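You operate a simulated robot arm through the tools that you are given. There is no shell and no other tool. Be economical: measure what you need, move in short steps, check, and stop when the job is done.

The job below is to be done with a simulated two-armed robot. You get a single attempt, and the scene is never put back.

TASK
Take the grey rag from the steel table top and lay it out flat on the top of the work table.

It is judged by the outcome, as a careful person would: the job done as asked, and still so three seconds after it is handed in. It fails if anything else is knocked over, pushed out of place, dropped, spilled or broken.

THE ROBOT
Two 7-joint arms with two-finger parallel grippers on one trunk, on a base that drives. Base frame: it is fixed to the floor where the robot stands at the start and does not move with it; the origin is under the middle of the robot, x ahead of it, y to its left, z up; the surface under the hand at the start is at about z = 74. Lengths are in cm, angles in degrees, forces in N, time in s.
The left shoulder is at the start at [7, 13.3, 102.6], the right one opposite. With the tool pointing down near the work surface each hand reaches from about 20 to 66 cm from the robot's upright axis, wherever it stands, measured 20 degrees to its own side. Places, roughly: top of the work table [370, 0, 80]. Payload 1.57 kg a hand.
The TCP of each hand is the grasp point between the finger pads, 3 cm short of the fingertips. In the tool frame z runs along the fingers and y along their closing line. Largest opening 8 cm; finger width 1.7, thickness 1.2; the body of the gripper, 4 by 8.2 cm, starts 8 cm behind the TCP.
Orientation is that of the tool frame in the base frame, as a unit quaternion [x, y, z, w]. With the fingers straight down and closing along the base's y, the tool's x points along the base's -x, its y along +y and its z along -z.

THE INTERFACE
- The arms move only by the tool arm_command. It takes "left_moves", "right_moves" or both (then of equal length, played together; a hand with none holds still); each is a list that holds one entry, the list of rows, each a list of 7 numbers: the shift along the tool's x, y, z in units of 300 mm (1.0 is 300 mm), then the turn, a rotation vector about the tool's x, y, z in units of 60 degrees (1.0 is 60 degrees), then the finger opening in cm, from 0 to 8. In form: [[[tx, ty, tz, ax, ay, az, jaw], ...]]. A call has 1 to 12 rows; each row is the pose to reach, as a shift and turn from the pose commanded when the call began, along the tool's axes at that moment. A call with a number of a shift or a turn outside -1 to 1 is refused whole. Rows are played at 5 a second. More than 5 cm and 8.6 degrees between two rows, or a gripper value outside its range, and nothing of the call is played. A pose out of reach is approached as far as the arm can. The call stops where the force on the tool passes 40 N (or 10 N more than at its start, if that is more) or the arm is blocked; 0.2 s more then pass. Each finger travels about 15.3 cm/s and halts on what it meets, pressing with about 37 N; the grip force reading is that of the motor and also rises with nothing between the fingers. The clock runs only during rows and for 0.2 s after the last one: add rows that repeat a pose to give the fingers time. The reply holds the time, the measured pose of the TCP, the force on the tool along the base axes, the opening and the grip force, in the units named above and with some noise, with the torque about the TCP (base axes, N m) and any sound that the robot's microphone picked up.
- Cameras (640 x 400 px; columns grow to the right, rows downward): "scene" is now at [13.27, -1.49, 124.61]; the picture's right is [-0.18, -0.98, 0.00], its down [-0.64, 0.12, -0.76] and it looks along [0.75, -0.14, -0.65] (base axes); focal length 249 px, centre (320, 200). "left" rides on the left gripper at [7.2, 0.7, -12.2] in its tool frame; the picture's right is [-0.09, 1.00, 0.00], its down [-0.84, -0.08, -0.54] and it looks along [-0.54, -0.05, 0.84] (tool axes); focal length 238 px, centre (320, 200). "right" rides on the right gripper at [7.2, -0.7, -12.2] in its tool frame; the picture's right is [0.09, 1.00, 0.00], its down [-0.84, 0.08, -0.54] and it looks along [-0.54, 0.05, 0.84] (tool axes); focal length 238 px, centre (320, 200).
- grab_frame(camera): a new picture of that camera. No time passes.
- raise_lower(by): slides the trunk up (or, below 0, down) by that many cm; the arms and the scene camera ride with it, the base frame stays. It gives what a move gives, with no picture.
- steer(legs): drives the robot by 1 to 6 legs, each [ahead, left, turn to the left] in cm, cm and degrees, along the robot's own axes; the way and the turn of a leg run together, so that a leg with both is an arc; at most 150 cm and 180 degrees a leg. The arms and the cameras ride along, it lands a little off, and it stops where it bumps. It gives what a move gives.
- aim_head(pan, tilt): turns the head with the scene camera to pan (to the left, within 86 degrees either way) and tilt (down, from -29 to 69), counted from straight ahead of the robot. It gives what a move gives.
- locate(camera, pixels): for up to 12 pixels [column, row] of the newest picture of that camera ("zoom" is the newest enlarged one), the place [x, y, z] in the base frame of the surface seen there, good to about 0.3 cm. No time passes.
- close_up(camera, box): a new picture of the part [left, top, right, bottom] of that camera's present view, enlarged. No time passes.
- finish_job(): hands the job in; it is judged then, once.

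Keep the steps short. Do not move on a guess: measure, check each grasp and each placing, and mend mistakes. In all there are 80 turns and 58 pictures (those below and enlarged ones count). Leave the grippers open and the arms clear of the work at the hand-in unless told otherwise, and finish with a single line.

The tools are called after "Call:" as name(argument=value, ...) on one line, values as JSON. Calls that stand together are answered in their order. arm_command: Moves the arms, as the interface text tells. Its arguments: {"type":"object","properties":{"left_moves":{"type":"array"},"right_moves":{"type":"array"}},"required":[]} The other tools are called the same way: raise_lower (by) slides the trunk up or down; steer (legs) drives the base; aim_head (pan, tilt) turns the head that bears the scene camera; grab_frame (camera) takes a picture; locate (camera, pixels) gives the place of the surface under pixels of a picture; close_up (camera, box) takes an enlarged picture of a part of a camera's view; finish_job () hands the job in.

At the start:

```text
time_s: 0.0
left_eef_pos: [50.69, 8.77, 98.04]
left_tcp_rot: [0.0, 1.0, 0.0, 0.0]
left_ft_force: [-0.2, -0.1, 0.2]
left_moment: [0.01, 0.03, -0.03]
left_width: 8.01
left_grasp_force: 0.1
right_eef_pos: [38.6, -27.19, 92.36]
right_tcp_rot: [0.0, 1.0, -0.001, 0.0]
right_ft_force: [-0.2, -0.5, 0.2]
right_moment: [0.0, -0.04, 0.0]
right_width: 8.01
right_grasp_force: 0.0
trunk travel left (down, up): [-60.0, 34.0]
robot x, y, heading: [0.07, 0.26, 0.1]
head pan, tilt: [-10.4, 40.4]
```

scene: 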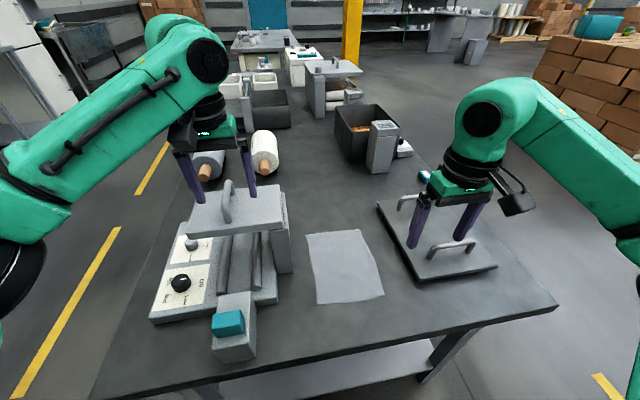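
right: 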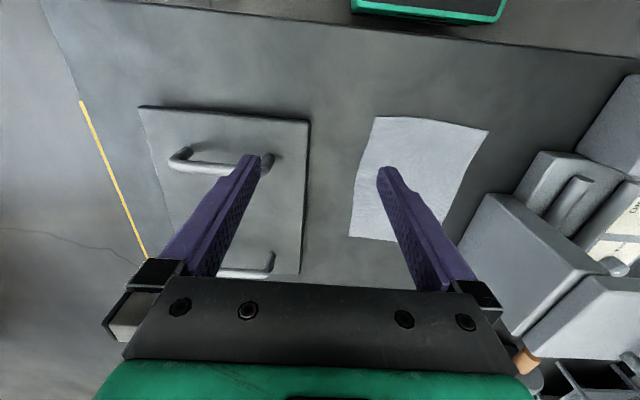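
left: 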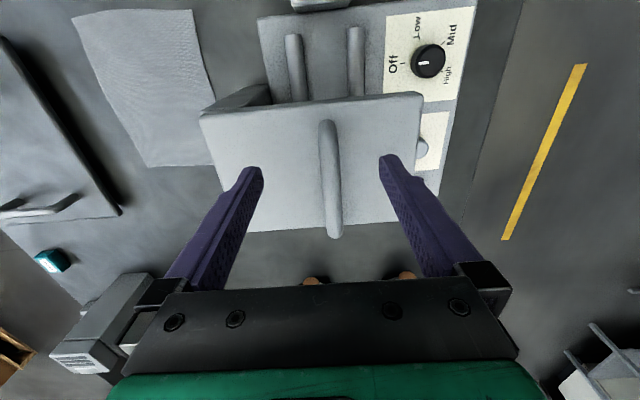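

I see the grey rag flat on the table, around (305-385, 230-305) in the scene picture. First I measure its corners, the table and its neighbours.

Call:
locate(camera="scene", pixels=[[307, 236], [368, 231], [383, 293], [318, 303], [345, 268], [292, 270], [405, 270], [350, 320], [240, 355], [340, 190], [466, 330], [555, 305]])

Call:
close_up(camera="scene", box=[280, 210, 410, 320])

Call:
close_up(camera="scene", box=[180, 10, 420, 160])

```text
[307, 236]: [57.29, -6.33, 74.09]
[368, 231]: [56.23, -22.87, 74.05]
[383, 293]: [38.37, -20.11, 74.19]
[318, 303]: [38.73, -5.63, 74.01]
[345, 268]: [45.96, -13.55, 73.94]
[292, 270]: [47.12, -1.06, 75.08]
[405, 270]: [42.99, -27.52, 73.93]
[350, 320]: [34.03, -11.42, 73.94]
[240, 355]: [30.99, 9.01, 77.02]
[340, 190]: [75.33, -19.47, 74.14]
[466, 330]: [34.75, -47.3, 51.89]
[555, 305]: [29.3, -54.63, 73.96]
```

```text
3.64 times, centred on (345, 265) of scene
```

zoom: 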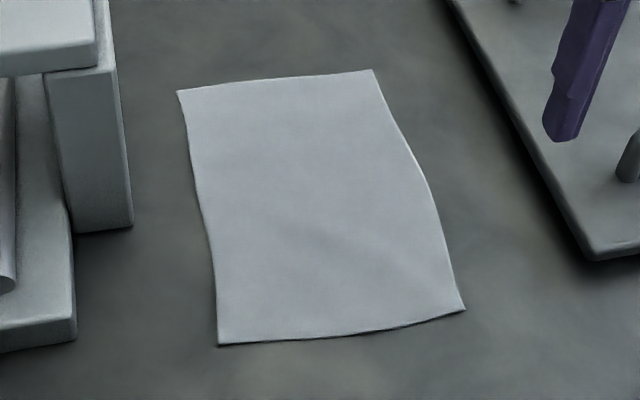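

```text
2.67 times, centred on (300, 85) of scene
```

zoom: 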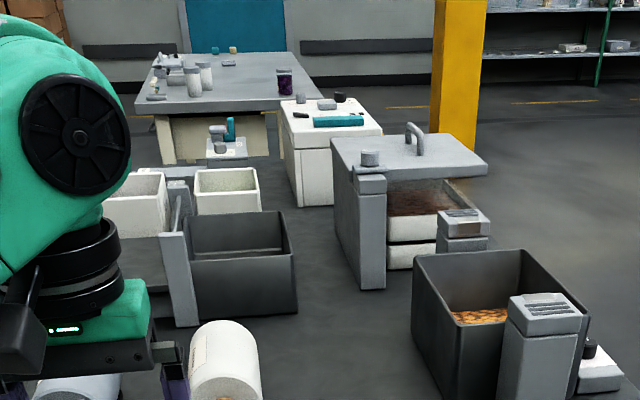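

Rag: near corners about (38.7,-5.6) and (38.4,-20.1), far corners (57.3,-6.3) and (56.2,-22.9), table z≈74. Next I measure the neighbours that could be in the hands' way, and the route ahead.

Call:
grab_frame(camera="scene")

Call:
locate(camera="scene", pixels=[[284, 215], [277, 295], [255, 345], [232, 190], [417, 280], [290, 240], [247, 297], [455, 245], [95, 398], [220, 395], [380, 170], [325, 110]])

Call:
locate(camera="left", pixels=[[73, 16], [190, 11], [213, 163], [149, 166], [425, 95], [203, 118], [330, 125], [320, 5], [260, 20], [235, 95]])

```text
52 pictures are left
```

scene: 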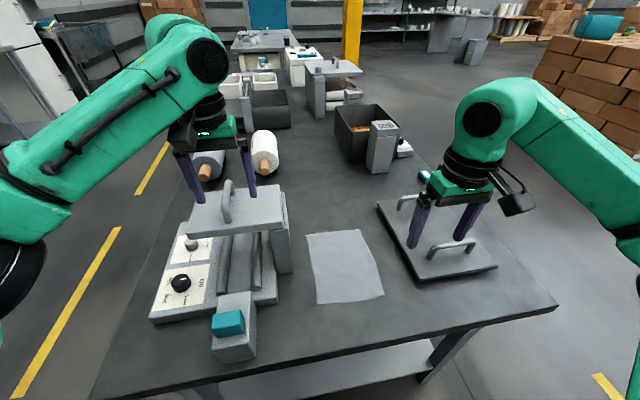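

```text
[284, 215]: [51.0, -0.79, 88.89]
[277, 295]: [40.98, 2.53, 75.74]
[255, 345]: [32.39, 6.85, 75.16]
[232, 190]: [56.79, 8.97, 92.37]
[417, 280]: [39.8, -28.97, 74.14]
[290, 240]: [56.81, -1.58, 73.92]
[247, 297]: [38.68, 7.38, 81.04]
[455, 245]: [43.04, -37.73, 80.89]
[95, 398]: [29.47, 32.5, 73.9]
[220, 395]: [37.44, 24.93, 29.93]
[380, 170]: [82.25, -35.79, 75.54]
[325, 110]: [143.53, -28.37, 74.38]
```

```text
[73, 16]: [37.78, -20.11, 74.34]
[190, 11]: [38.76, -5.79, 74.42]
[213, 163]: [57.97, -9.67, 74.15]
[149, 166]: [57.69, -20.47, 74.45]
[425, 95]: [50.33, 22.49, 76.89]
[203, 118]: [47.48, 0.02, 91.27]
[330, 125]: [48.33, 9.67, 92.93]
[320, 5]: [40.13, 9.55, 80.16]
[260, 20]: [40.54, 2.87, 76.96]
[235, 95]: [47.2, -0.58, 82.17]
```

The machine (lid up to z≈93) starts at x≈47 and y≈-1, and the rag's near corners have room around them. I'll pick both near corners, one with each hand, and the fingers will close along x so that the hands fit side by side. First I lift the left hand off the lid, bring it over, and turn both hands by 60°.

Call:
arm_command(left_moves=[[[0, 0, -0.15, 0, 0, 0, 8], [0, 0, -0.3, 0, 0, 0, 8], [0.05, -0.04, -0.3, 0, 0, 0.125, 8], [0.1, -0.08, -0.3, 0, 0, 0.25, 8], [0.15, -0.12, -0.3, 0, 0, 0.375, 8], [0.2, -0.16, -0.3, 0, 0, 0.5, 8], [0.25, -0.2, -0.3, 0, 0, 0.625, 8], [0.3, -0.24, -0.3, 0, 0, 0.75, 8], [0.35, -0.28, -0.3, 0, 0, 0.875, 8], [0.4, -0.32, -0.3, 0, 0, 1.0, 8]]], right_moves=[[[0, 0, 0, 0, 0, 0, 8], [0, 0, 0, 0, 0, 0, 8], [0, 0, 0, 0, 0, -0.125, 8], [0, 0, 0, 0, 0, -0.25, 8], [0, 0, 0, 0, 0, -0.375, 8], [0, 0, 0, 0, 0, -0.5, 8], [0, 0, 0, 0, 0, -0.625, 8], [0, 0, 0, 0, 0, -0.75, 8], [0, 0, 0, 0, 0, -0.875, 8], [0, 0, 0, 0, 0, -1.0, 8]]])

```text
time_s: 2.2
left_eef_pos: [38.57, -0.83, 107.12]
left_tcp_rot: [0.501, 0.866, 0.0, 0.0]
left_ft_force: [-0.8, -0.4, 0.1]
left_moment: [0.02, -0.01, 0.0]
left_width: 8.01
left_grasp_force: 0.2
right_eef_pos: [31.15, -16.68, 92.79]
right_tcp_rot: [-0.437, 0.899, 0.027, 0.004]
right_ft_force: [-0.5, -0.7, 0.4]
right_moment: [0.04, -0.08, 0.0]
right_width: 7.99
right_grasp_force: 0.1
right hand out of reach, approached as far as the arm can: row 6, 7, 8, 9, 10
trunk travel left (down, up): [-60.0, 34.0]
robot x, y, heading: [0.09, 0.03, 0.1]
head pan, tilt: [-10.4, 40.4]
```

The left hand turned, but the right cannot reach 60° of yaw there and ended at about 52°, off to one side. I'll take the right back towards 45° with a small +y shift and see where it settles.

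Call:
arm_command(right_moves=[[[-0.06, 0.033, 0, 0, 0, 0.125, 8], [-0.115, 0.067, 0, 0, 0, 0.25, 8], [-0.115, 0.067, 0, 0, 0, 0.25, 8]]])

```text
time_s: 3.0
left_eef_pos: [38.7, -0.91, 107.21]
left_tcp_rot: [0.5, 0.866, 0.0, 0.001]
left_ft_force: [0.6, 0.3, -0.4]
left_moment: [-0.01, 0.01, 0.02]
left_width: 7.99
left_grasp_force: 0.0
right_eef_pos: [31.79, -12.77, 92.84]
right_tcp_rot: [-0.315, 0.949, 0.028, 0.0]
right_ft_force: [0.7, -0.1, -0.4]
right_moment: [0.01, -0.02, 0.05]
right_width: 7.98
right_grasp_force: 0.2
trunk travel left (down, up): [-60.0, 34.0]
robot x, y, heading: [-0.28, 0.13, 0.1]
head pan, tilt: [-10.4, 40.4]
```

Moves are counted from the measured pose, and the right yaw of about 37° suits a diagonal corner pinch. Next I bring the right hand above its pinch point (40.3,-18.2) with the fingers 3.2 cm apart, leaning slightly outward, and stop high.

Call:
arm_command(right_moves=[[[-0.03, -0.078, 0.065, 0, -0.03, 0, 3.2], [-0.06, -0.157, 0.13, 0, -0.06, 0, 3.2], [-0.09, -0.235, 0.2, 0, -0.1, 0, 3.2], [-0.119, -0.314, 0.26, 0, -0.1, 0, 3.2], [-0.119, -0.314, 0.26, 0, -0.1, 0, 3.2]]])

Call:
grab_frame(camera="right")

```text
time_s: 4.2
left_eef_pos: [38.64, -0.95, 107.11]
left_tcp_rot: [0.5, 0.866, 0.0, 0.0]
left_ft_force: [-0.1, -0.3, 0.7]
left_moment: [-0.01, -0.02, -0.01]
left_width: 8.02
left_grasp_force: 0.1
right_eef_pos: [39.63, -16.94, 85.42]
right_tcp_rot: [-0.314, 0.947, 0.045, 0.049]
right_ft_force: [-0.1, 0.5, 0.0]
right_moment: [0.03, -0.02, 0.0]
right_width: 3.2
right_grasp_force: 0.1
right hand out of reach, approached as far as the arm can: row 4, 5
trunk travel left (down, up): [-60.0, 34.0]
robot x, y, heading: [0.17, -0.17, 0.1]
head pan, tilt: [-10.4, 40.4]
```

```text
51 pictures are left
```

right: 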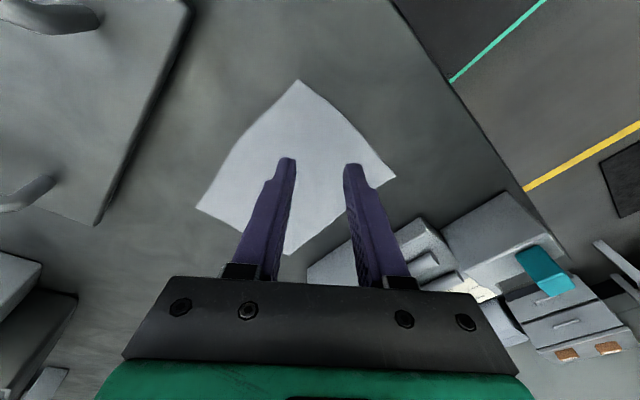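

The yaw is right at a limit. I'll ease it off by 12° and lower to about z 78 over the corner, then read the pose.

Call:
arm_command(right_moves=[[[0, -0.02, 0, 0, 0, 0.1, 3.2], [0, -0.04, 0.05, 0, 0, 0.2, 3.2], [0.02, -0.063, 0.15, 0, 0, 0.2, 3.2], [0.039, -0.063, 0.25, 0, 0, 0.2, 3.2], [0.039, -0.063, 0.25, 0, 0, 0.2, 3.2]]])

Call:
grab_frame(camera="right")

```text
time_s: 5.4
left_eef_pos: [38.68, -0.95, 107.08]
left_tcp_rot: [0.499, 0.866, 0.0, -0.001]
left_ft_force: [0.7, -0.3, -1.0]
left_moment: [-0.02, 0.02, -0.01]
left_width: 8.01
left_grasp_force: 0.0
right_eef_pos: [40.35, -18.43, 77.65]
right_tcp_rot: [-0.213, 0.975, 0.05, 0.045]
right_ft_force: [0.2, -0.9, 1.5]
right_moment: [0.0, -0.02, -0.01]
right_width: 3.21
right_grasp_force: 0.2
trunk travel left (down, up): [-60.0, 34.0]
robot x, y, heading: [0.06, 0.13, -0.0]
head pan, tilt: [-10.4, 40.4]
```

```text
50 pictures are left
```

right: 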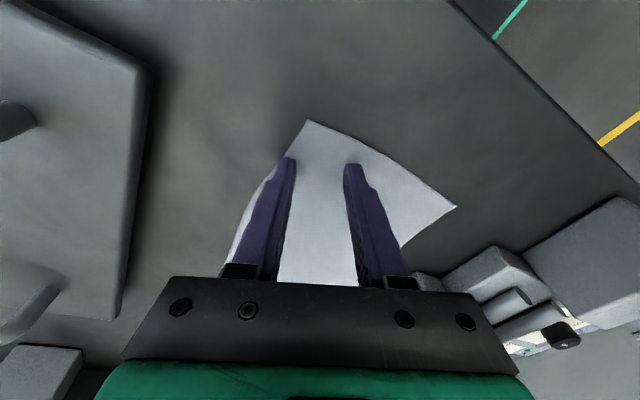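

Both fingertips are about 0.6 cm above the rag near its corner at (308,122). I shift slightly inward, lower until the tips just press, and read the force before closing.

Call:
arm_command(right_moves=[[[0, 0.015, 0.01, 0, 0, 0, 3.0], [0, 0.015, 0.022, 0, 0, 0, 3.0], [0, 0.015, 0.027, 0, 0, 0, 3.0]]])

```text
time_s: 6.2
left_eef_pos: [38.16, -0.91, 107.37]
left_tcp_rot: [0.5, 0.866, 0.0, 0.003]
left_ft_force: [-0.5, -0.2, 0.1]
left_moment: [0.01, 0.0, 0.0]
left_width: 8.0
left_grasp_force: 0.1
right_eef_pos: [40.17, -17.82, 77.29]
right_tcp_rot: [-0.213, 0.975, 0.05, 0.05]
right_ft_force: [-1.2, -5.0, 38.3]
right_moment: [-0.94, -0.17, -0.05]
right_width: 3.12
right_grasp_force: 0.8
trunk travel left (down, up): [-60.0, 34.0]
robot x, y, heading: [-0.04, -0.19, -0.2]
head pan, tilt: [-10.4, 40.4]
```

The contact force is 38 N, so the tips are pressed on the rag. I ease off a hair and close.

Call:
arm_command(right_moves=[[[0, 0, -0.005, 0, 0, 0, 3.0], [0, 0, -0.005, 0, 0, 0, 2.0], [0, 0, -0.005, 0, 0, 0, 1.0], [0, 0, -0.005, 0, 0, 0, 0], [0, 0, -0.005, 0, 0, 0, 0]]])

Call:
grab_frame(camera="right")

```text
time_s: 7.4
left_eef_pos: [38.31, -0.79, 107.29]
left_tcp_rot: [0.5, 0.866, 0.0, 0.002]
left_ft_force: [-0.3, 0.0, 0.3]
left_moment: [0.02, 0.04, 0.02]
left_width: 7.99
left_grasp_force: 0.0
right_eef_pos: [40.21, -17.93, 77.27]
right_tcp_rot: [-0.213, 0.975, 0.049, 0.047]
right_ft_force: [1.0, -3.0, 34.2]
right_moment: [-0.28, 0.04, 0.0]
right_width: 0.0
right_grasp_force: 21.1
trunk travel left (down, up): [-60.0, 34.0]
robot x, y, heading: [0.23, -0.14, 0.1]
head pan, tilt: [-10.4, 40.4]
```

```text
49 pictures are left
```

right: 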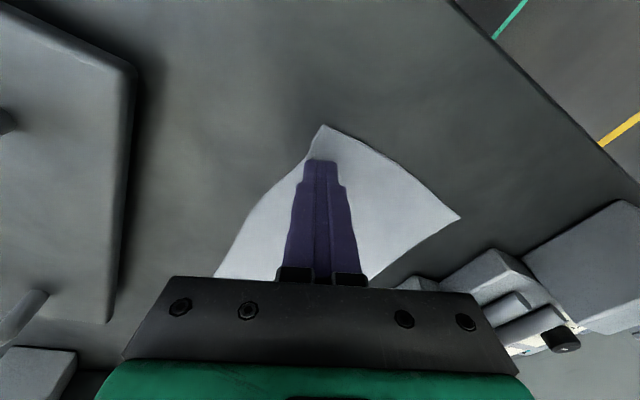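

Opening 0.0, so a very thin pinch or nothing. I lift 3 cm to see whether the corner follows.

Call:
arm_command(right_moves=[[[0, 0, -0.05, 0, 0, 0, 0], [0, 0, -0.1, 0, 0, 0, 0], [0, 0, -0.1, 0, 0, 0, 0]]])

Call:
close_up(camera="scene", box=[240, 170, 460, 320])

```text
time_s: 8.2
left_eef_pos: [38.63, -0.82, 107.12]
left_tcp_rot: [0.5, 0.866, 0.0, -0.001]
left_ft_force: [-0.6, 0.1, 0.9]
left_moment: [0.02, 0.03, -0.01]
left_width: 8.03
left_grasp_force: 0.0
right_eef_pos: [40.22, -18.34, 79.77]
right_tcp_rot: [-0.214, 0.975, 0.05, 0.043]
right_ft_force: [0.4, -0.1, 0.3]
right_moment: [-0.01, 0.04, -0.01]
right_width: 0.0
right_grasp_force: 21.0
trunk travel left (down, up): [-60.0, 34.0]
robot x, y, heading: [0.18, 0.31, -0.0]
head pan, tilt: [-10.4, 40.4]
```

```text
2.67 times, centred on (350, 245) of scene
```

zoom: 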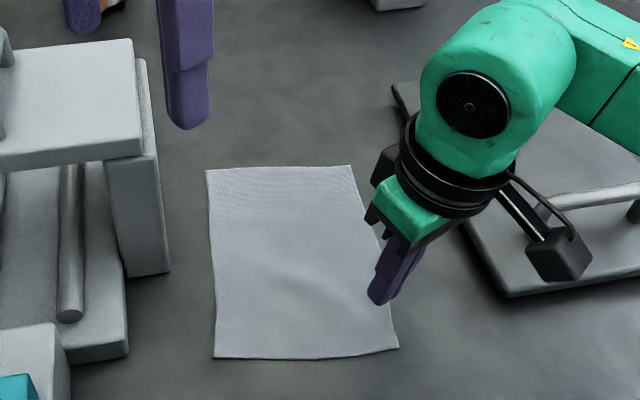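

The rag stayed flat. The closing line was tilted by about 4.5°, so only one finger pressed. I level it, shift inward, open to 5 cm, and lower in small steps to just above the rag.

Call:
arm_command(right_moves=[[[-0.03, 0.01, 0, 0.04, 0, 0, 3], [-0.057, 0.021, 0.0, 0.076, 0, 0, 5], [-0.057, 0.021, 0.04, 0.076, 0, 0, 5], [-0.057, 0.021, 0.08, 0.076, 0, 0, 5], [-0.057, 0.021, 0.08, 0.076, 0, 0, 5]]])

Call:
grab_frame(camera="right")

```text
time_s: 9.4
left_eef_pos: [38.67, -0.84, 107.05]
left_tcp_rot: [0.5, 0.866, 0.001, 0.0]
left_ft_force: [0.3, -0.5, 0.6]
left_moment: [0.01, 0.0, 0.04]
left_width: 8.02
left_grasp_force: 0.0
right_eef_pos: [41.62, -16.87, 77.76]
right_tcp_rot: [-0.212, 0.976, 0.01, 0.053]
right_ft_force: [-0.5, -0.2, -0.1]
right_moment: [0.0, -0.02, 0.0]
right_width: 5.0
right_grasp_force: 0.1
trunk travel left (down, up): [-60.0, 34.0]
robot x, y, heading: [0.07, -0.07, -0.2]
head pan, tilt: [-10.4, 40.4]
```

```text
47 pictures are left
```

right: 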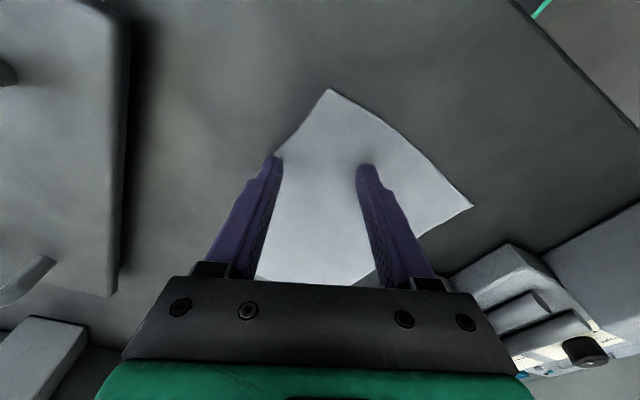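

Level now, but the outer finger at (277,158) sits on the rag's edge. I shift 1 cm inward and lower to a light press.

Call:
arm_command(right_moves=[[[0, 0.033, 0, 0, 0, 0, 5], [0, 0.033, 0.01, 0, 0, 0, 5], [0, 0.033, 0.017, 0, 0, 0, 5], [0, 0.033, 0.022, 0, 0, 0, 5]]])

```text
time_s: 10.4
left_eef_pos: [38.55, -0.92, 107.12]
left_tcp_rot: [0.5, 0.866, 0.001, 0.001]
left_ft_force: [0.7, 0.9, -0.3]
left_moment: [0.03, 0.03, 0.03]
left_width: 7.99
left_grasp_force: 0.0
right_eef_pos: [41.29, -15.95, 77.22]
right_tcp_rot: [-0.211, 0.976, 0.009, 0.055]
right_ft_force: [-1.2, -0.5, 11.6]
right_moment: [-0.21, 0.02, -0.02]
right_width: 5.0
right_grasp_force: 0.1
trunk travel left (down, up): [-60.0, 34.0]
robot x, y, heading: [0.07, -0.09, -0.0]
head pan, tilt: [-10.4, 40.4]
```

The press is light and even at 11.6 N. I close in stages down to 1 cm and take a look.

Call:
arm_command(right_moves=[[[0, 0, 0.003, 0, 0, 0, 4], [0, 0, 0.003, 0, 0, 0, 3], [0, 0, 0.003, 0, 0, 0, 2], [0, 0, 0.003, 0, 0, 0, 1.2], [0, 0, 0.003, 0, 0, 0, 1.2]]])

Call:
close_up(camera="right", box=[220, 80, 480, 280])

```text
time_s: 11.6
left_eef_pos: [38.51, -0.78, 107.11]
left_tcp_rot: [0.5, 0.866, 0.0, 0.0]
left_ft_force: [-0.1, -0.3, 1.0]
left_moment: [-0.02, -0.01, -0.02]
left_width: 7.98
left_grasp_force: 0.1
right_eef_pos: [41.07, -15.75, 77.17]
right_tcp_rot: [-0.211, 0.976, 0.011, 0.055]
right_ft_force: [-0.1, 1.5, 23.8]
right_moment: [-0.09, -0.01, -0.03]
right_width: 0.96
right_grasp_force: 0.0
trunk travel left (down, up): [-60.0, 34.0]
robot x, y, heading: [-0.11, 0.29, -0.1]
head pan, tilt: [-10.4, 40.4]
```

```text
2.00 times, centred on (350, 180) of right
```

zoom: 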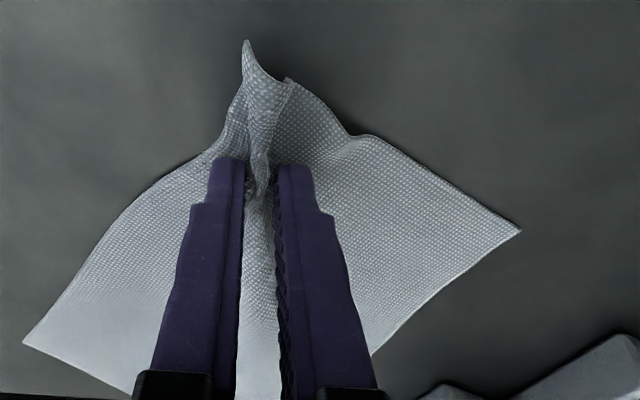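

The rag buckled up between the fingers. I close fully and lift about 2 cm to prove the hold, then look.

Call:
arm_command(right_moves=[[[0, 0, 0, 0, 0, 0, 0], [0, 0, 0, 0, 0, 0, 0], [0, 0, -0.035, 0, 0, 0, 0], [0, 0, -0.07, 0, 0, 0, 0], [0, 0, -0.07, 0, 0, 0, 0]]])

Call:
close_up(camera="scene", box=[240, 170, 460, 320])

```text
time_s: 12.8
left_eef_pos: [38.82, -0.81, 107.09]
left_tcp_rot: [0.5, 0.866, -0.001, 0.0]
left_ft_force: [0.1, -0.1, -0.1]
left_moment: [0.01, 0.01, -0.03]
left_width: 8.01
left_grasp_force: 0.1
right_eef_pos: [40.96, -16.03, 79.12]
right_tcp_rot: [-0.213, 0.976, 0.01, 0.054]
right_ft_force: [0.1, -0.5, -0.6]
right_moment: [0.02, -0.01, -0.02]
right_width: 0.21
right_grasp_force: 23.8
trunk travel left (down, up): [-60.0, 34.0]
robot x, y, heading: [0.14, -0.23, 0.2]
head pan, tilt: [-10.4, 40.4]
```

```text
2.67 times, centred on (350, 245) of scene
```

zoom: 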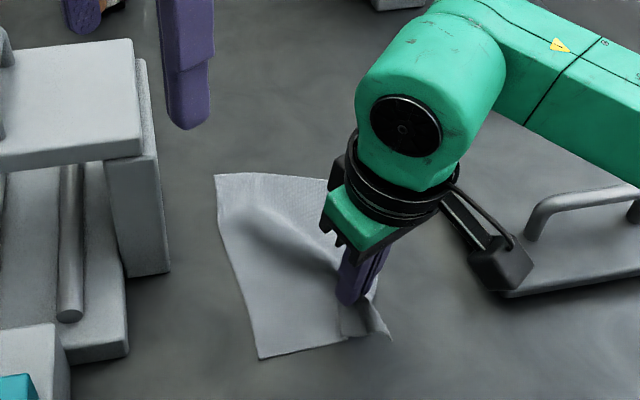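

Held: opening 0.21 and the corner is lifted. I locate the free near-left corner of the rag at zoom (258,358) and the left edge, for the left hand.

Call:
locate(camera="zoom", pixels=[[259, 356], [217, 177], [238, 270], [300, 346], [285, 310], [265, 325], [320, 300]])

Call:
grab_frame(camera="left")

```text
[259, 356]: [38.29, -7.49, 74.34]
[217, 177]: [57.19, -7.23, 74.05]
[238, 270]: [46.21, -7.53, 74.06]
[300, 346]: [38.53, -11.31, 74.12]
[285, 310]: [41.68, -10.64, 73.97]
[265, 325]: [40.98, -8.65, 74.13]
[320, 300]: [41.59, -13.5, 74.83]
```

```text
44 pictures are left
```

left: 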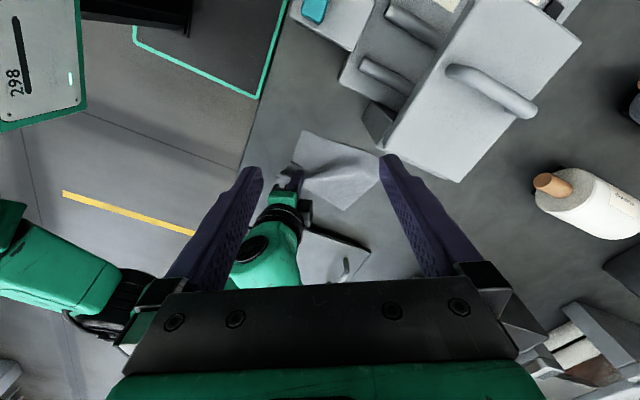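

The left pinch would leave the two hands only about 6 cm apart. So I lean the right hand outward (towards -y) by about 28° while it holds its corner, to make room.

Call:
arm_command(right_moves=[[[0, 0, 0, -0.1, -0.045, 0.01, 0], [0, 0, 0, -0.2, -0.09, 0.02, 0], [0, 0, 0, -0.3, -0.135, 0.03, 0], [0, 0, 0, -0.42, -0.19, 0.05, 0], [0, 0, 0, -0.42, -0.19, 0.05, 0]]])

Call:
grab_frame(camera="scene")

```text
time_s: 14.0
left_eef_pos: [38.61, -0.85, 107.18]
left_tcp_rot: [0.5, 0.866, 0.001, 0.0]
left_ft_force: [0.4, -0.7, -0.6]
left_moment: [0.03, 0.04, 0.0]
left_width: 8.02
left_grasp_force: 0.0
right_eef_pos: [39.91, -15.85, 78.67]
right_tcp_rot: [-0.186, 0.957, 0.203, 0.088]
right_ft_force: [0.9, -0.8, -0.3]
right_moment: [0.0, -0.01, -0.03]
right_width: 0.19
right_grasp_force: 23.5
right hand out of reach, approached as far as the arm can: row 4, 5
trunk travel left (down, up): [-60.0, 34.0]
robot x, y, heading: [0.06, -0.1, 0.0]
head pan, tilt: [-10.4, 40.4]
```

```text
43 pictures are left
```

scene: 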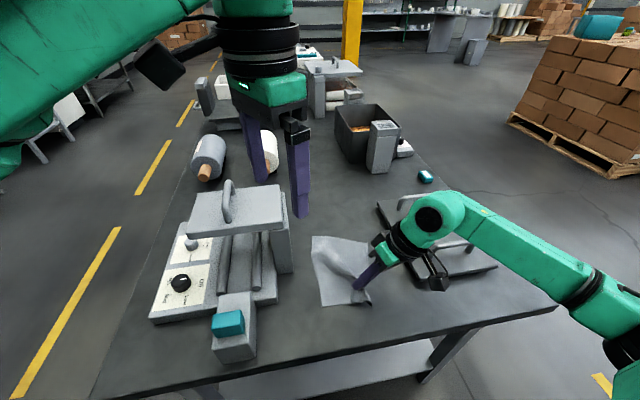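

The lean reached about 25°. The right wrist now looks low near the panel, so I check its clearance to the handles.

Call:
close_up(camera="scene", box=[300, 170, 520, 320])

Call:
locate(camera="scene", pixels=[[440, 215], [520, 240], [433, 280], [468, 243], [410, 200], [480, 275], [322, 305], [312, 238], [334, 305], [385, 250]])

```text
2.67 times, centred on (410, 245) of scene
```

zoom: 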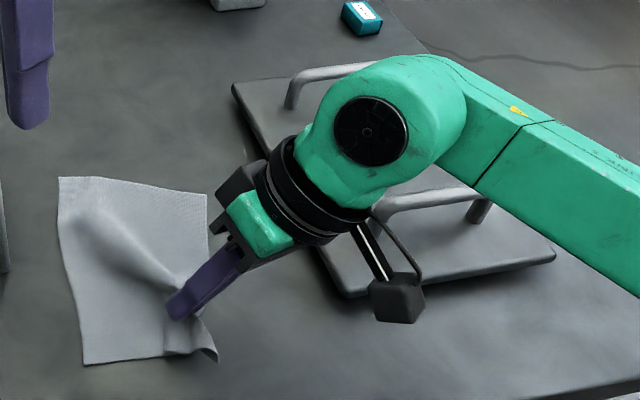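

```text
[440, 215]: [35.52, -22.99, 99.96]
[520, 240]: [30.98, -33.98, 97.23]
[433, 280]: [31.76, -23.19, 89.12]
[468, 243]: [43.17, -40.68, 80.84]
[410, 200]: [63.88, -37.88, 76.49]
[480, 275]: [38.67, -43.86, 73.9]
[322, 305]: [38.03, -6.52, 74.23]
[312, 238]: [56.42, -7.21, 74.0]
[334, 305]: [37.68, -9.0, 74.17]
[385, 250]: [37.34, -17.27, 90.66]
```

The right wrist is clear (z 89–100 above the panel). The left corner is at about (38,-6.5). I bring the left hand over (41.2,-8.7), turn it so it closes along x, open to 5 cm, and stop at z≈84.

Call:
arm_command(left_moves=[[[-0.09, -0.02, 0, 0, 0, 0.125, 5], [-0.18, -0.04, 0, 0, 0, 0.25, 5], [-0.27, -0.056, 0.05, 0, 0, 0.375, 5], [-0.27, -0.056, 0.2, 0, 0, 0.5, 5], [-0.27, -0.056, 0.35, 0, 0, 0.5, 5], [-0.27, -0.056, 0.5, 0, 0, 0.5, 5], [-0.27, -0.056, 0.65, 0, 0, 0.5, 5], [-0.27, -0.056, 0.77, 0, 0, 0.5, 5], [-0.27, -0.056, 0.77, 0, 0, 0.5, 5]]])

Call:
grab_frame(camera="left")

Call:
grab_frame(camera="scene")

```text
time_s: 16.0
left_eef_pos: [41.67, -8.7, 83.77]
left_tcp_rot: [0.707, 0.707, 0.0, 0.0]
left_ft_force: [0.3, 0.3, -0.4]
left_moment: [-0.01, 0.01, 0.04]
left_width: 4.99
left_grasp_force: 0.0
right_eef_pos: [39.86, -15.8, 78.58]
right_tcp_rot: [-0.186, 0.957, 0.204, 0.088]
right_ft_force: [0.5, 0.6, -1.1]
right_moment: [0.0, -0.05, -0.01]
right_width: 0.2
right_grasp_force: 23.6
trunk travel left (down, up): [-60.0, 34.0]
robot x, y, heading: [0.01, -0.18, 0.2]
head pan, tilt: [-10.4, 40.4]
```

```text
41 pictures are left
```

left: 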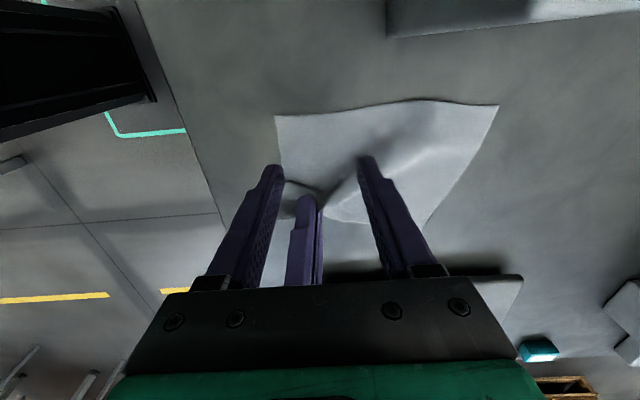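

```text
40 pictures are left
```

scene: 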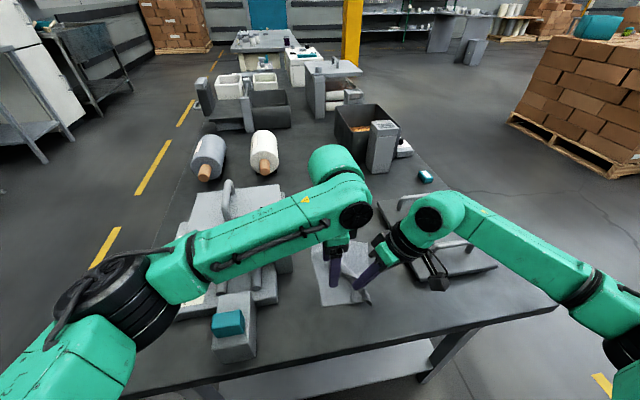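

The fingers' landing points project to about (293,138) and (347,138), both on the rag. Before going lower I check the left forearm's height over the teal block and the machine.

Call:
locate(camera="scene", pixels=[[245, 280], [300, 255], [200, 300], [340, 240], [228, 322], [230, 190], [250, 240], [150, 330]])

Call:
arm_command(left_moves=[[[0.02, 0, 0.1, 0, 0, 0, 5], [0.02, 0, 0.2, 0, 0, 0, 5], [0.02, 0, 0.2, 0, 0, 0, 5]]])

Call:
grab_frame(camera="left")

```text
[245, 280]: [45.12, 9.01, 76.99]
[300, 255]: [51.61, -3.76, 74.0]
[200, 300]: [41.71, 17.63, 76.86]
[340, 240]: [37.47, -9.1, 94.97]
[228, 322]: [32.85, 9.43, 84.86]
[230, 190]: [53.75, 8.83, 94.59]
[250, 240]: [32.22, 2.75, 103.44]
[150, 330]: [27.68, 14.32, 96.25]
```

```text
time_s: 16.8
left_eef_pos: [41.34, -8.18, 77.68]
left_tcp_rot: [0.707, 0.707, 0.0, 0.0]
left_ft_force: [-1.1, 0.3, -0.3]
left_moment: [0.01, -0.01, -0.01]
left_width: 5.01
left_grasp_force: 0.1
right_eef_pos: [39.99, -15.79, 78.59]
right_tcp_rot: [-0.187, 0.957, 0.203, 0.087]
right_ft_force: [0.5, -0.1, -0.8]
right_moment: [-0.04, -0.03, -0.01]
right_width: 0.21
right_grasp_force: 23.9
trunk travel left (down, up): [-60.0, 34.0]
robot x, y, heading: [0.26, -0.14, -0.0]
head pan, tilt: [-10.4, 40.4]
```

```text
39 pictures are left
```

left: 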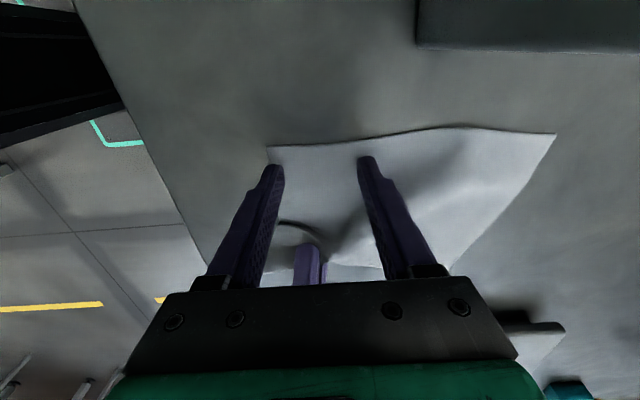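

The near finger is close to the near edge, so I shift 0.6 cm forward and a hair inward, then press gently.

Call:
arm_command(left_moves=[[[-0.01, 0.02, 0, 0, 0, 0, 5], [-0.01, 0.02, 0.01, 0, 0, 0, 5], [-0.01, 0.02, 0.017, 0, 0, 0, 5], [-0.01, 0.02, 0.021, 0, 0, 0, 5]]])

```text
time_s: 17.8
left_eef_pos: [41.84, -8.42, 77.24]
left_tcp_rot: [0.707, 0.707, 0.0, 0.0]
left_ft_force: [0.0, 0.0, -0.4]
left_moment: [-0.01, 0.0, -0.01]
left_width: 5.0
left_grasp_force: 0.2
right_eef_pos: [39.91, -15.76, 78.44]
right_tcp_rot: [-0.188, 0.957, 0.204, 0.087]
right_ft_force: [0.0, -0.8, 0.0]
right_moment: [0.0, 0.01, 0.0]
right_width: 0.2
right_grasp_force: 24.0
trunk travel left (down, up): [-60.0, 34.0]
robot x, y, heading: [0.07, -0.01, -0.2]
head pan, tilt: [-10.4, 40.4]
```

No contact yet (z 77.24). I lower a little more, in 1 mm steps.

Call:
arm_command(left_moves=[[[0, 0, 0.004, 0, 0, 0, 5], [0, 0, 0.008, 0, 0, 0, 5], [0, 0, 0.011, 0, 0, 0, 5]]])

```text
time_s: 18.6
left_eef_pos: [41.91, -8.36, 77.04]
left_tcp_rot: [0.707, 0.707, 0.001, 0.002]
left_ft_force: [1.5, 0.5, 15.5]
left_moment: [0.05, 0.38, -0.05]
left_width: 4.94
left_grasp_force: 0.1
right_eef_pos: [39.89, -15.8, 78.57]
right_tcp_rot: [-0.188, 0.957, 0.202, 0.089]
right_ft_force: [0.2, 0.6, -0.8]
right_moment: [-0.06, 0.01, -0.02]
right_width: 0.22
right_grasp_force: 24.1
trunk travel left (down, up): [-60.0, 34.0]
robot x, y, heading: [0.16, -0.25, -0.1]
head pan, tilt: [-10.4, 40.4]
```

The force is 15 N but mostly on the near finger, so I go down a touch more and close in stages.

Call:
arm_command(left_moves=[[[0, 0, 0.004, 0, 0, 0, 5], [0, 0, 0.005, 0, 0, 0, 4], [0, 0, 0.005, 0, 0, 0, 3], [0, 0, 0.005, 0, 0, 0, 2], [0, 0, 0.005, 0, 0, 0, 1.2], [0, 0, 0.005, 0, 0, 0, 1.2]]])

Call:
close_up(camera="left", box=[200, 80, 460, 280])

```text
time_s: 20.0
left_eef_pos: [41.69, -8.43, 77.01]
left_tcp_rot: [0.707, 0.707, 0.001, 0.002]
left_ft_force: [-0.5, -1.4, 32.9]
left_moment: [0.04, 0.37, 0.03]
left_width: 1.2
left_grasp_force: 0.0
right_eef_pos: [39.58, -15.7, 78.7]
right_tcp_rot: [-0.187, 0.957, 0.203, 0.089]
right_ft_force: [-0.2, -0.4, 0.0]
right_moment: [-0.04, -0.02, 0.05]
right_width: 0.21
right_grasp_force: 23.9
trunk travel left (down, up): [-60.0, 34.0]
robot x, y, heading: [0.28, 0.01, -0.1]
head pan, tilt: [-10.4, 40.4]
```

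```text
2.00 times, centred on (330, 180) of left
```

zoom: 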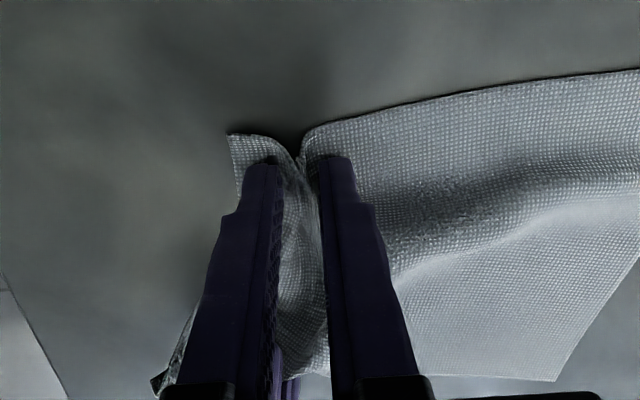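

Buckled between the left fingers too. I close fully, wait, then lift both hands together by 3 cm.

Call:
arm_command(left_moves=[[[0, 0, 0, 0, 0, 0, 0], [0, 0, 0, 0, 0, 0, 0], [0, 0, 0, 0, 0, 0, 0], [0, 0, -0.05, 0, 0, 0, 0], [0, 0, -0.1, 0, 0, 0, 0], [0, 0, -0.1, 0, 0, 0, 0]]], right_moves=[[[0, 0, 0, 0, 0, 0, 0], [0, 0, 0, 0, 0, 0, 0], [0, 0, 0, 0, 0, 0, 0], [0.005, 0.02, -0.045, 0, 0, 0, 0], [0.01, 0.04, -0.09, 0, 0, 0, 0], [0.01, 0.04, -0.09, 0, 0, 0, 0]]])

Call:
close_up(camera="scene", box=[240, 170, 460, 320])

```text
time_s: 21.4
left_eef_pos: [41.87, -8.37, 79.76]
left_tcp_rot: [0.707, 0.707, 0.0, 0.0]
left_ft_force: [-0.1, 0.2, -0.6]
left_moment: [0.0, 0.02, 0.01]
left_width: 0.33
left_grasp_force: 25.0
right_eef_pos: [39.09, -15.99, 81.0]
right_tcp_rot: [-0.187, 0.957, 0.203, 0.087]
right_ft_force: [-0.2, -0.3, -0.5]
right_moment: [0.02, -0.02, -0.02]
right_width: 0.2
right_grasp_force: 23.8
trunk travel left (down, up): [-60.0, 34.0]
robot x, y, heading: [-0.17, 0.16, -0.4]
head pan, tilt: [-10.4, 40.4]
```

```text
2.67 times, centred on (350, 245) of scene
```

zoom: 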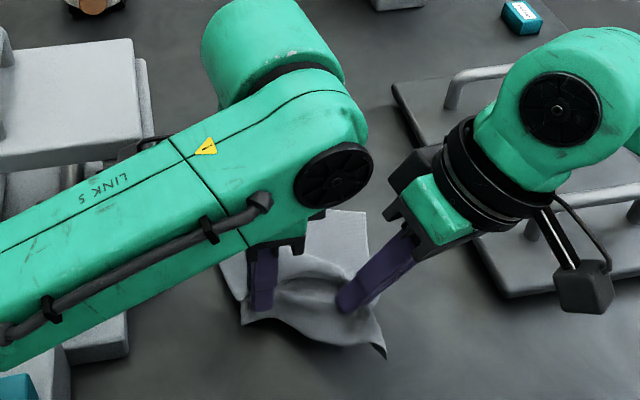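

Both corners are held. I raise the trunk by 30 cm so the rag hangs free and the arms clear everything, then look.

Call:
raise_lower(by=30)

Call:
aim_head(pan=-10, tilt=35)

Call:
grab_frame(camera="scene")

```text
time_s: 24.4
left_eef_pos: [41.89, -8.52, 109.82]
left_tcp_rot: [0.706, 0.708, 0.0, 0.0]
left_ft_force: [0.0, -0.5, -0.4]
left_moment: [0.0, 0.01, -0.02]
left_width: 0.35
left_grasp_force: 25.2
right_eef_pos: [38.91, -16.0, 111.21]
right_tcp_rot: [-0.188, 0.957, 0.204, 0.088]
right_ft_force: [-0.9, -0.1, 0.1]
right_moment: [-0.04, -0.02, 0.02]
right_width: 0.24
right_grasp_force: 23.3
trunk travel left (down, up): [-90.0, 4.0]
robot x, y, heading: [0.04, -0.14, -0.5]
head pan, tilt: [-10.4, 40.4]
```

```text
time_s: 25.1
left_eef_pos: [41.92, -8.35, 109.71]
left_tcp_rot: [0.707, 0.707, 0.0, 0.0]
left_ft_force: [-0.3, 0.2, 0.3]
left_moment: [0.0, -0.01, 0.0]
left_width: 0.32
left_grasp_force: 24.5
right_eef_pos: [38.96, -15.96, 111.23]
right_tcp_rot: [-0.187, 0.957, 0.204, 0.087]
right_ft_force: [0.3, -1.3, 0.3]
right_moment: [-0.04, -0.03, 0.02]
right_width: 0.22
right_grasp_force: 23.6
trunk travel left (down, up): [-90.0, 4.0]
robot x, y, heading: [-0.1, 0.25, -0.0]
head pan, tilt: [-10.0, 35.0]
```

```text
36 pictures are left
```

scene: 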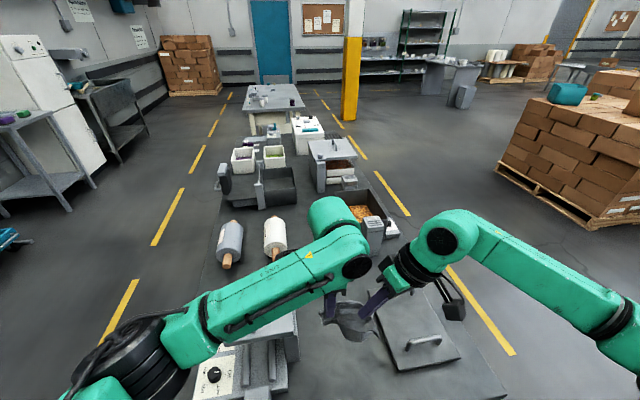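

I locate the route: table sides, aisle obstacles left and right, and the far work table's top.

Call:
locate(camera="scene", pixels=[[243, 111], [305, 109], [250, 87], [295, 86], [215, 200], [125, 300], [168, 215], [95, 185], [70, 210], [15, 240], [395, 195], [495, 330]])

Call:
close_up(camera="scene", box=[190, 70, 430, 220])

Call:
close_up(camera="scene", box=[290, 240, 430, 340])

```text
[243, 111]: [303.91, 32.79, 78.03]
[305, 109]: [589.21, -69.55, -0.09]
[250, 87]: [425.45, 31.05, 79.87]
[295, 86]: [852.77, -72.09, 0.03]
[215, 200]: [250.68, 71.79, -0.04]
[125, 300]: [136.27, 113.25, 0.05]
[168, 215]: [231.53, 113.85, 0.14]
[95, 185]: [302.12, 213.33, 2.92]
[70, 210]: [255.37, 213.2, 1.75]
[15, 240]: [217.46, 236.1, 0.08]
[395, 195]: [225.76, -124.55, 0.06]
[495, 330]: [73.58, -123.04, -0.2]
```

```text
2.67 times, centred on (310, 145) of scene
```

zoom: 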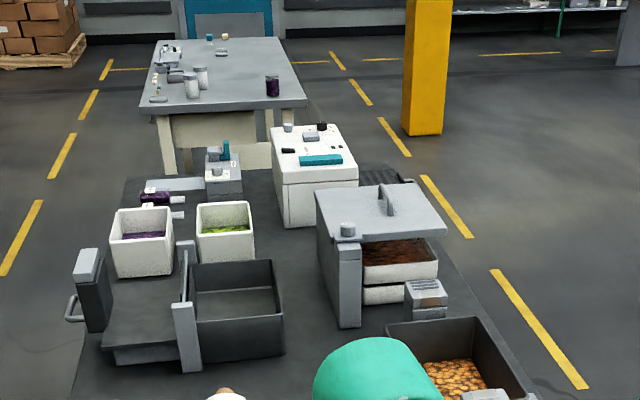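

```text
4.00 times, centred on (360, 290) of scene
```

zoom: 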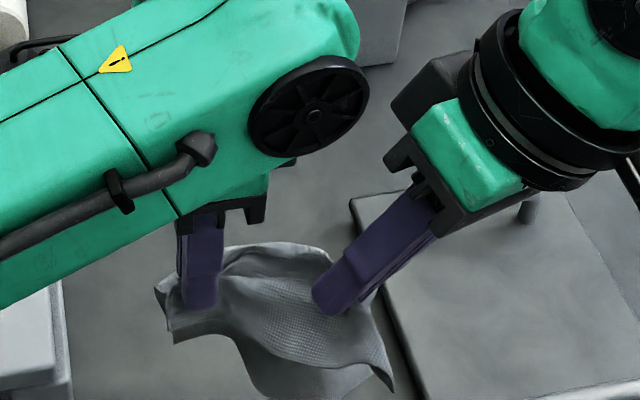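

The rag hangs well from both hands. The work table's near edge is at x≈304, its left edge at y≈33, and its clutter is mostly on the left, so I consider the right-hand aisle. I measure the pillar, the pallet and the work table's right edge.

Call:
grab_frame(camera="scene")

Call:
locate(camera="scene", pixels=[[302, 107], [296, 90], [345, 119], [356, 119], [502, 172], [600, 222], [292, 105], [262, 100], [275, 98], [445, 265], [280, 88], [318, 125]])

Call:
aim_head(pan=-75, tilt=40)

Call:
grab_frame(camera="scene")

```text
33 pictures are left
```

scene: 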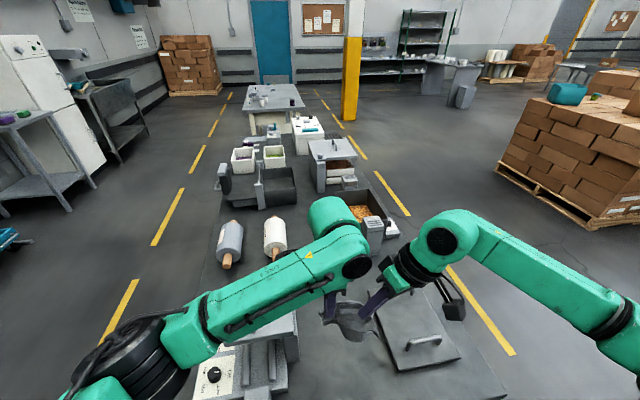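

```text
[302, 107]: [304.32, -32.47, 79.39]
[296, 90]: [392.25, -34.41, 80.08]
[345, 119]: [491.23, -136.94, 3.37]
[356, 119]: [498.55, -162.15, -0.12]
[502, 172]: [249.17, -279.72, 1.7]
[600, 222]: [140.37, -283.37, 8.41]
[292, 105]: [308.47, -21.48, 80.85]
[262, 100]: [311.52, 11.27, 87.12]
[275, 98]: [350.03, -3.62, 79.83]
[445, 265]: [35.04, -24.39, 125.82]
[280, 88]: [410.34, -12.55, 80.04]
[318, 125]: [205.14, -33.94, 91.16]
```

```text
time_s: 26.4
left_eef_pos: [41.79, -8.37, 109.86]
left_tcp_rot: [0.707, 0.707, 0.0, 0.0]
left_ft_force: [0.6, 0.2, -0.6]
left_moment: [-0.01, -0.03, -0.02]
left_width: 0.37
left_grasp_force: 24.2
right_eef_pos: [39.03, -16.02, 111.19]
right_tcp_rot: [-0.187, 0.957, 0.203, 0.088]
right_ft_force: [-0.3, 0.3, 0.0]
right_moment: [0.0, -0.03, 0.01]
right_width: 0.23
right_grasp_force: 24.2
trunk travel left (down, up): [-90.0, 4.0]
robot x, y, heading: [-0.21, 0.16, 0.1]
head pan, tilt: [-75.0, 40.0]
```

```text
32 pictures are left
```

scene: 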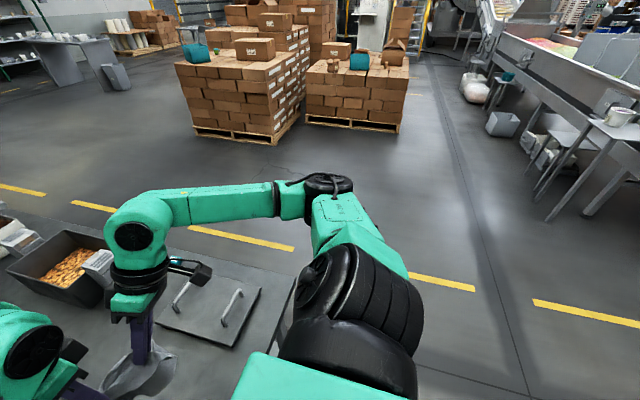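

The right aisle is open as far as the pallets (y≈-280). I check the bench legs on the right/behind before backing out.

Call:
locate(camera="scene", pixels=[[550, 218], [592, 213], [500, 135], [380, 130], [440, 285], [560, 310], [240, 345], [535, 190], [515, 130]])

Call:
steer(legs=[[-35, 0, 0]])

```text
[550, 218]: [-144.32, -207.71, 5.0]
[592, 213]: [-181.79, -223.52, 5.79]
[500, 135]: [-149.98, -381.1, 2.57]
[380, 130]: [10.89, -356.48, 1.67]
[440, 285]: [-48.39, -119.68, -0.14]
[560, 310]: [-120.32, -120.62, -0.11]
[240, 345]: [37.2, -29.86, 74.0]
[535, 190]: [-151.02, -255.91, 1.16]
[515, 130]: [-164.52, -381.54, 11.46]
```

```text
time_s: 28.7
left_eef_pos: [6.6, -8.53, 109.77]
left_tcp_rot: [0.708, 0.706, 0.0, 0.0]
left_ft_force: [-0.4, 0.0, -0.8]
left_moment: [-0.02, -0.01, -0.01]
left_width: 0.34
left_grasp_force: 25.0
right_eef_pos: [3.64, -16.06, 111.13]
right_tcp_rot: [-0.184, 0.958, 0.204, 0.086]
right_ft_force: [0.3, -1.3, -0.4]
right_moment: [0.0, 0.01, -0.02]
right_width: 0.23
right_grasp_force: 24.0
trunk travel left (down, up): [-90.0, 4.0]
robot x, y, heading: [-35.16, -0.09, -0.2]
head pan, tilt: [-75.0, 40.0]
```

Robot at (-35,0). Next I strafe right 125 cm, then go 290 cm up the aisle.

Call:
steer(legs=[[0, -125, 0], [145, 0, 0], [145, 0, 0]])

Call:
aim_head(pan=50, tilt=30)

Call:
grab_frame(camera="scene")

```text
time_s: 48.6
left_eef_pos: [293.38, -152.14, 109.77]
left_tcp_rot: [0.737, 0.676, 0.001, 0.0]
left_ft_force: [-0.6, -0.3, 0.8]
left_moment: [0.0, -0.04, 0.01]
left_width: 0.35
left_grasp_force: 24.1
right_eef_pos: [289.96, -159.48, 111.09]
right_tcp_rot: [-0.146, 0.964, 0.2, 0.096]
right_ft_force: [-0.5, -1.1, -0.5]
right_moment: [-0.02, -0.02, 0.06]
right_width: 0.23
right_grasp_force: 23.9
trunk travel left (down, up): [-90.0, 4.0]
robot x, y, heading: [252.49, -140.11, -4.8]
head pan, tilt: [-75.0, 40.0]
```

```text
time_s: 50.7
left_eef_pos: [293.52, -152.1, 109.8]
left_tcp_rot: [0.737, 0.676, 0.0, 0.0]
left_ft_force: [-1.3, -0.5, -0.4]
left_moment: [-0.01, 0.01, -0.02]
left_width: 0.32
left_grasp_force: 24.6
right_eef_pos: [289.88, -159.51, 111.21]
right_tcp_rot: [-0.146, 0.964, 0.2, 0.096]
right_ft_force: [-0.4, -0.1, -0.1]
right_moment: [-0.03, -0.03, 0.01]
right_width: 0.22
right_grasp_force: 24.0
trunk travel left (down, up): [-90.0, 4.0]
robot x, y, heading: [252.52, -140.41, -4.8]
head pan, tilt: [50.0, 30.0]
```

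```text
31 pictures are left
```

scene: 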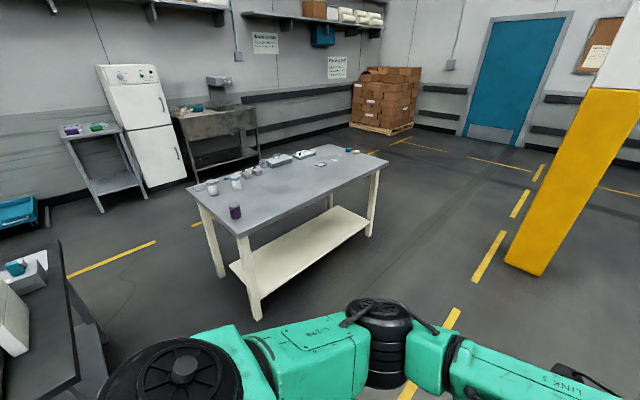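

Clear view of the work table: items along its far side, a jar at (235,212), and the middle of the near (right) side free. I measure these.

Call:
locate(camera="scene", pixels=[[240, 236], [388, 157], [235, 217], [213, 194], [238, 190], [260, 173], [278, 165], [305, 157], [320, 165], [300, 185], [320, 185], [348, 152]])

Call:
close_up(camera="scene", box=[180, 130, 400, 260])

```text
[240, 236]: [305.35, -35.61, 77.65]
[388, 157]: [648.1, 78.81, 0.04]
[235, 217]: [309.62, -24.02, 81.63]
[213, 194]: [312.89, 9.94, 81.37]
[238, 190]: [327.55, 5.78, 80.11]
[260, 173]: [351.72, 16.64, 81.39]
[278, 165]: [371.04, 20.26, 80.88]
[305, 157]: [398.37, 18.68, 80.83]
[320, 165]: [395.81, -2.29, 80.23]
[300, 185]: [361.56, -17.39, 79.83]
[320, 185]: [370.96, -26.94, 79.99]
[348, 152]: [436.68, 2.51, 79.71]
```

```text
2.91 times, centred on (290, 195) of scene
```

zoom: 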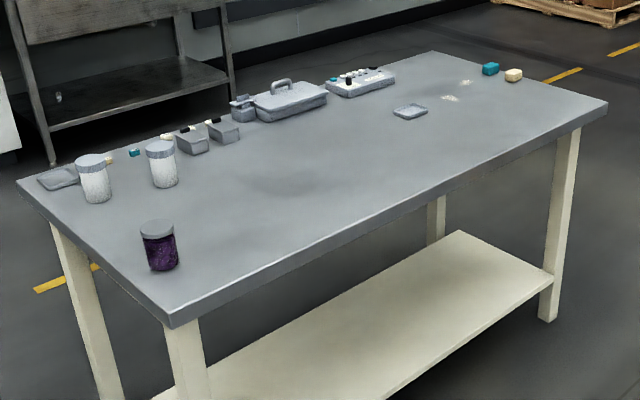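

The free patch is about x 335–385, y -35 to 0, top z≈80. I drive to about (355,-100) and turn to face the table (heading 90).

Call:
steer(legs=[[98.8, 48.4, 0], [0, 0, 94.8]])

Call:
aim_head(pan=0, tilt=35)

Call:
grab_frame(camera="scene")

```text
time_s: 60.3
left_eef_pos: [362.79, -59.16, 109.86]
left_tcp_rot: [-0.001, 1.0, 0.0, 0.0]
left_ft_force: [0.9, -0.2, -0.8]
left_moment: [-0.01, 0.0, -0.04]
left_width: 0.32
left_grasp_force: 23.8
right_eef_pos: [370.37, -61.85, 111.12]
right_tcp_rot: [0.81, -0.543, -0.206, 0.083]
right_ft_force: [0.0, 0.1, 0.5]
right_moment: [-0.02, 0.01, -0.05]
right_width: 0.24
right_grasp_force: 24.1
trunk travel left (down, up): [-90.0, 4.0]
robot x, y, heading: [354.58, -101.21, 90.0]
head pan, tilt: [50.0, 30.0]
```

```text
time_s: 61.5
left_eef_pos: [362.71, -58.99, 109.86]
left_tcp_rot: [-0.003, 1.0, 0.0, 0.0]
left_ft_force: [-0.3, 0.1, 1.2]
left_moment: [0.03, 0.01, -0.04]
left_width: 0.34
left_grasp_force: 24.5
right_eef_pos: [370.26, -61.91, 111.12]
right_tcp_rot: [0.81, -0.543, -0.206, 0.083]
right_ft_force: [-0.1, -0.5, -0.1]
right_moment: [-0.02, -0.03, -0.03]
right_width: 0.24
right_grasp_force: 23.4
trunk travel left (down, up): [-90.0, 4.0]
robot x, y, heading: [354.2, -100.76, 90.4]
head pan, tilt: [0.0, 35.0]
```

```text
29 pictures are left
```

scene: 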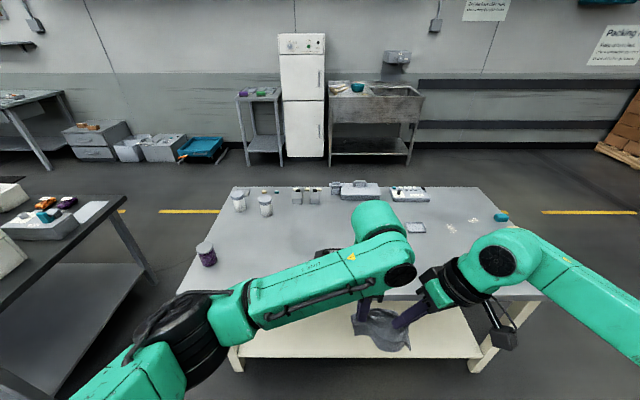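

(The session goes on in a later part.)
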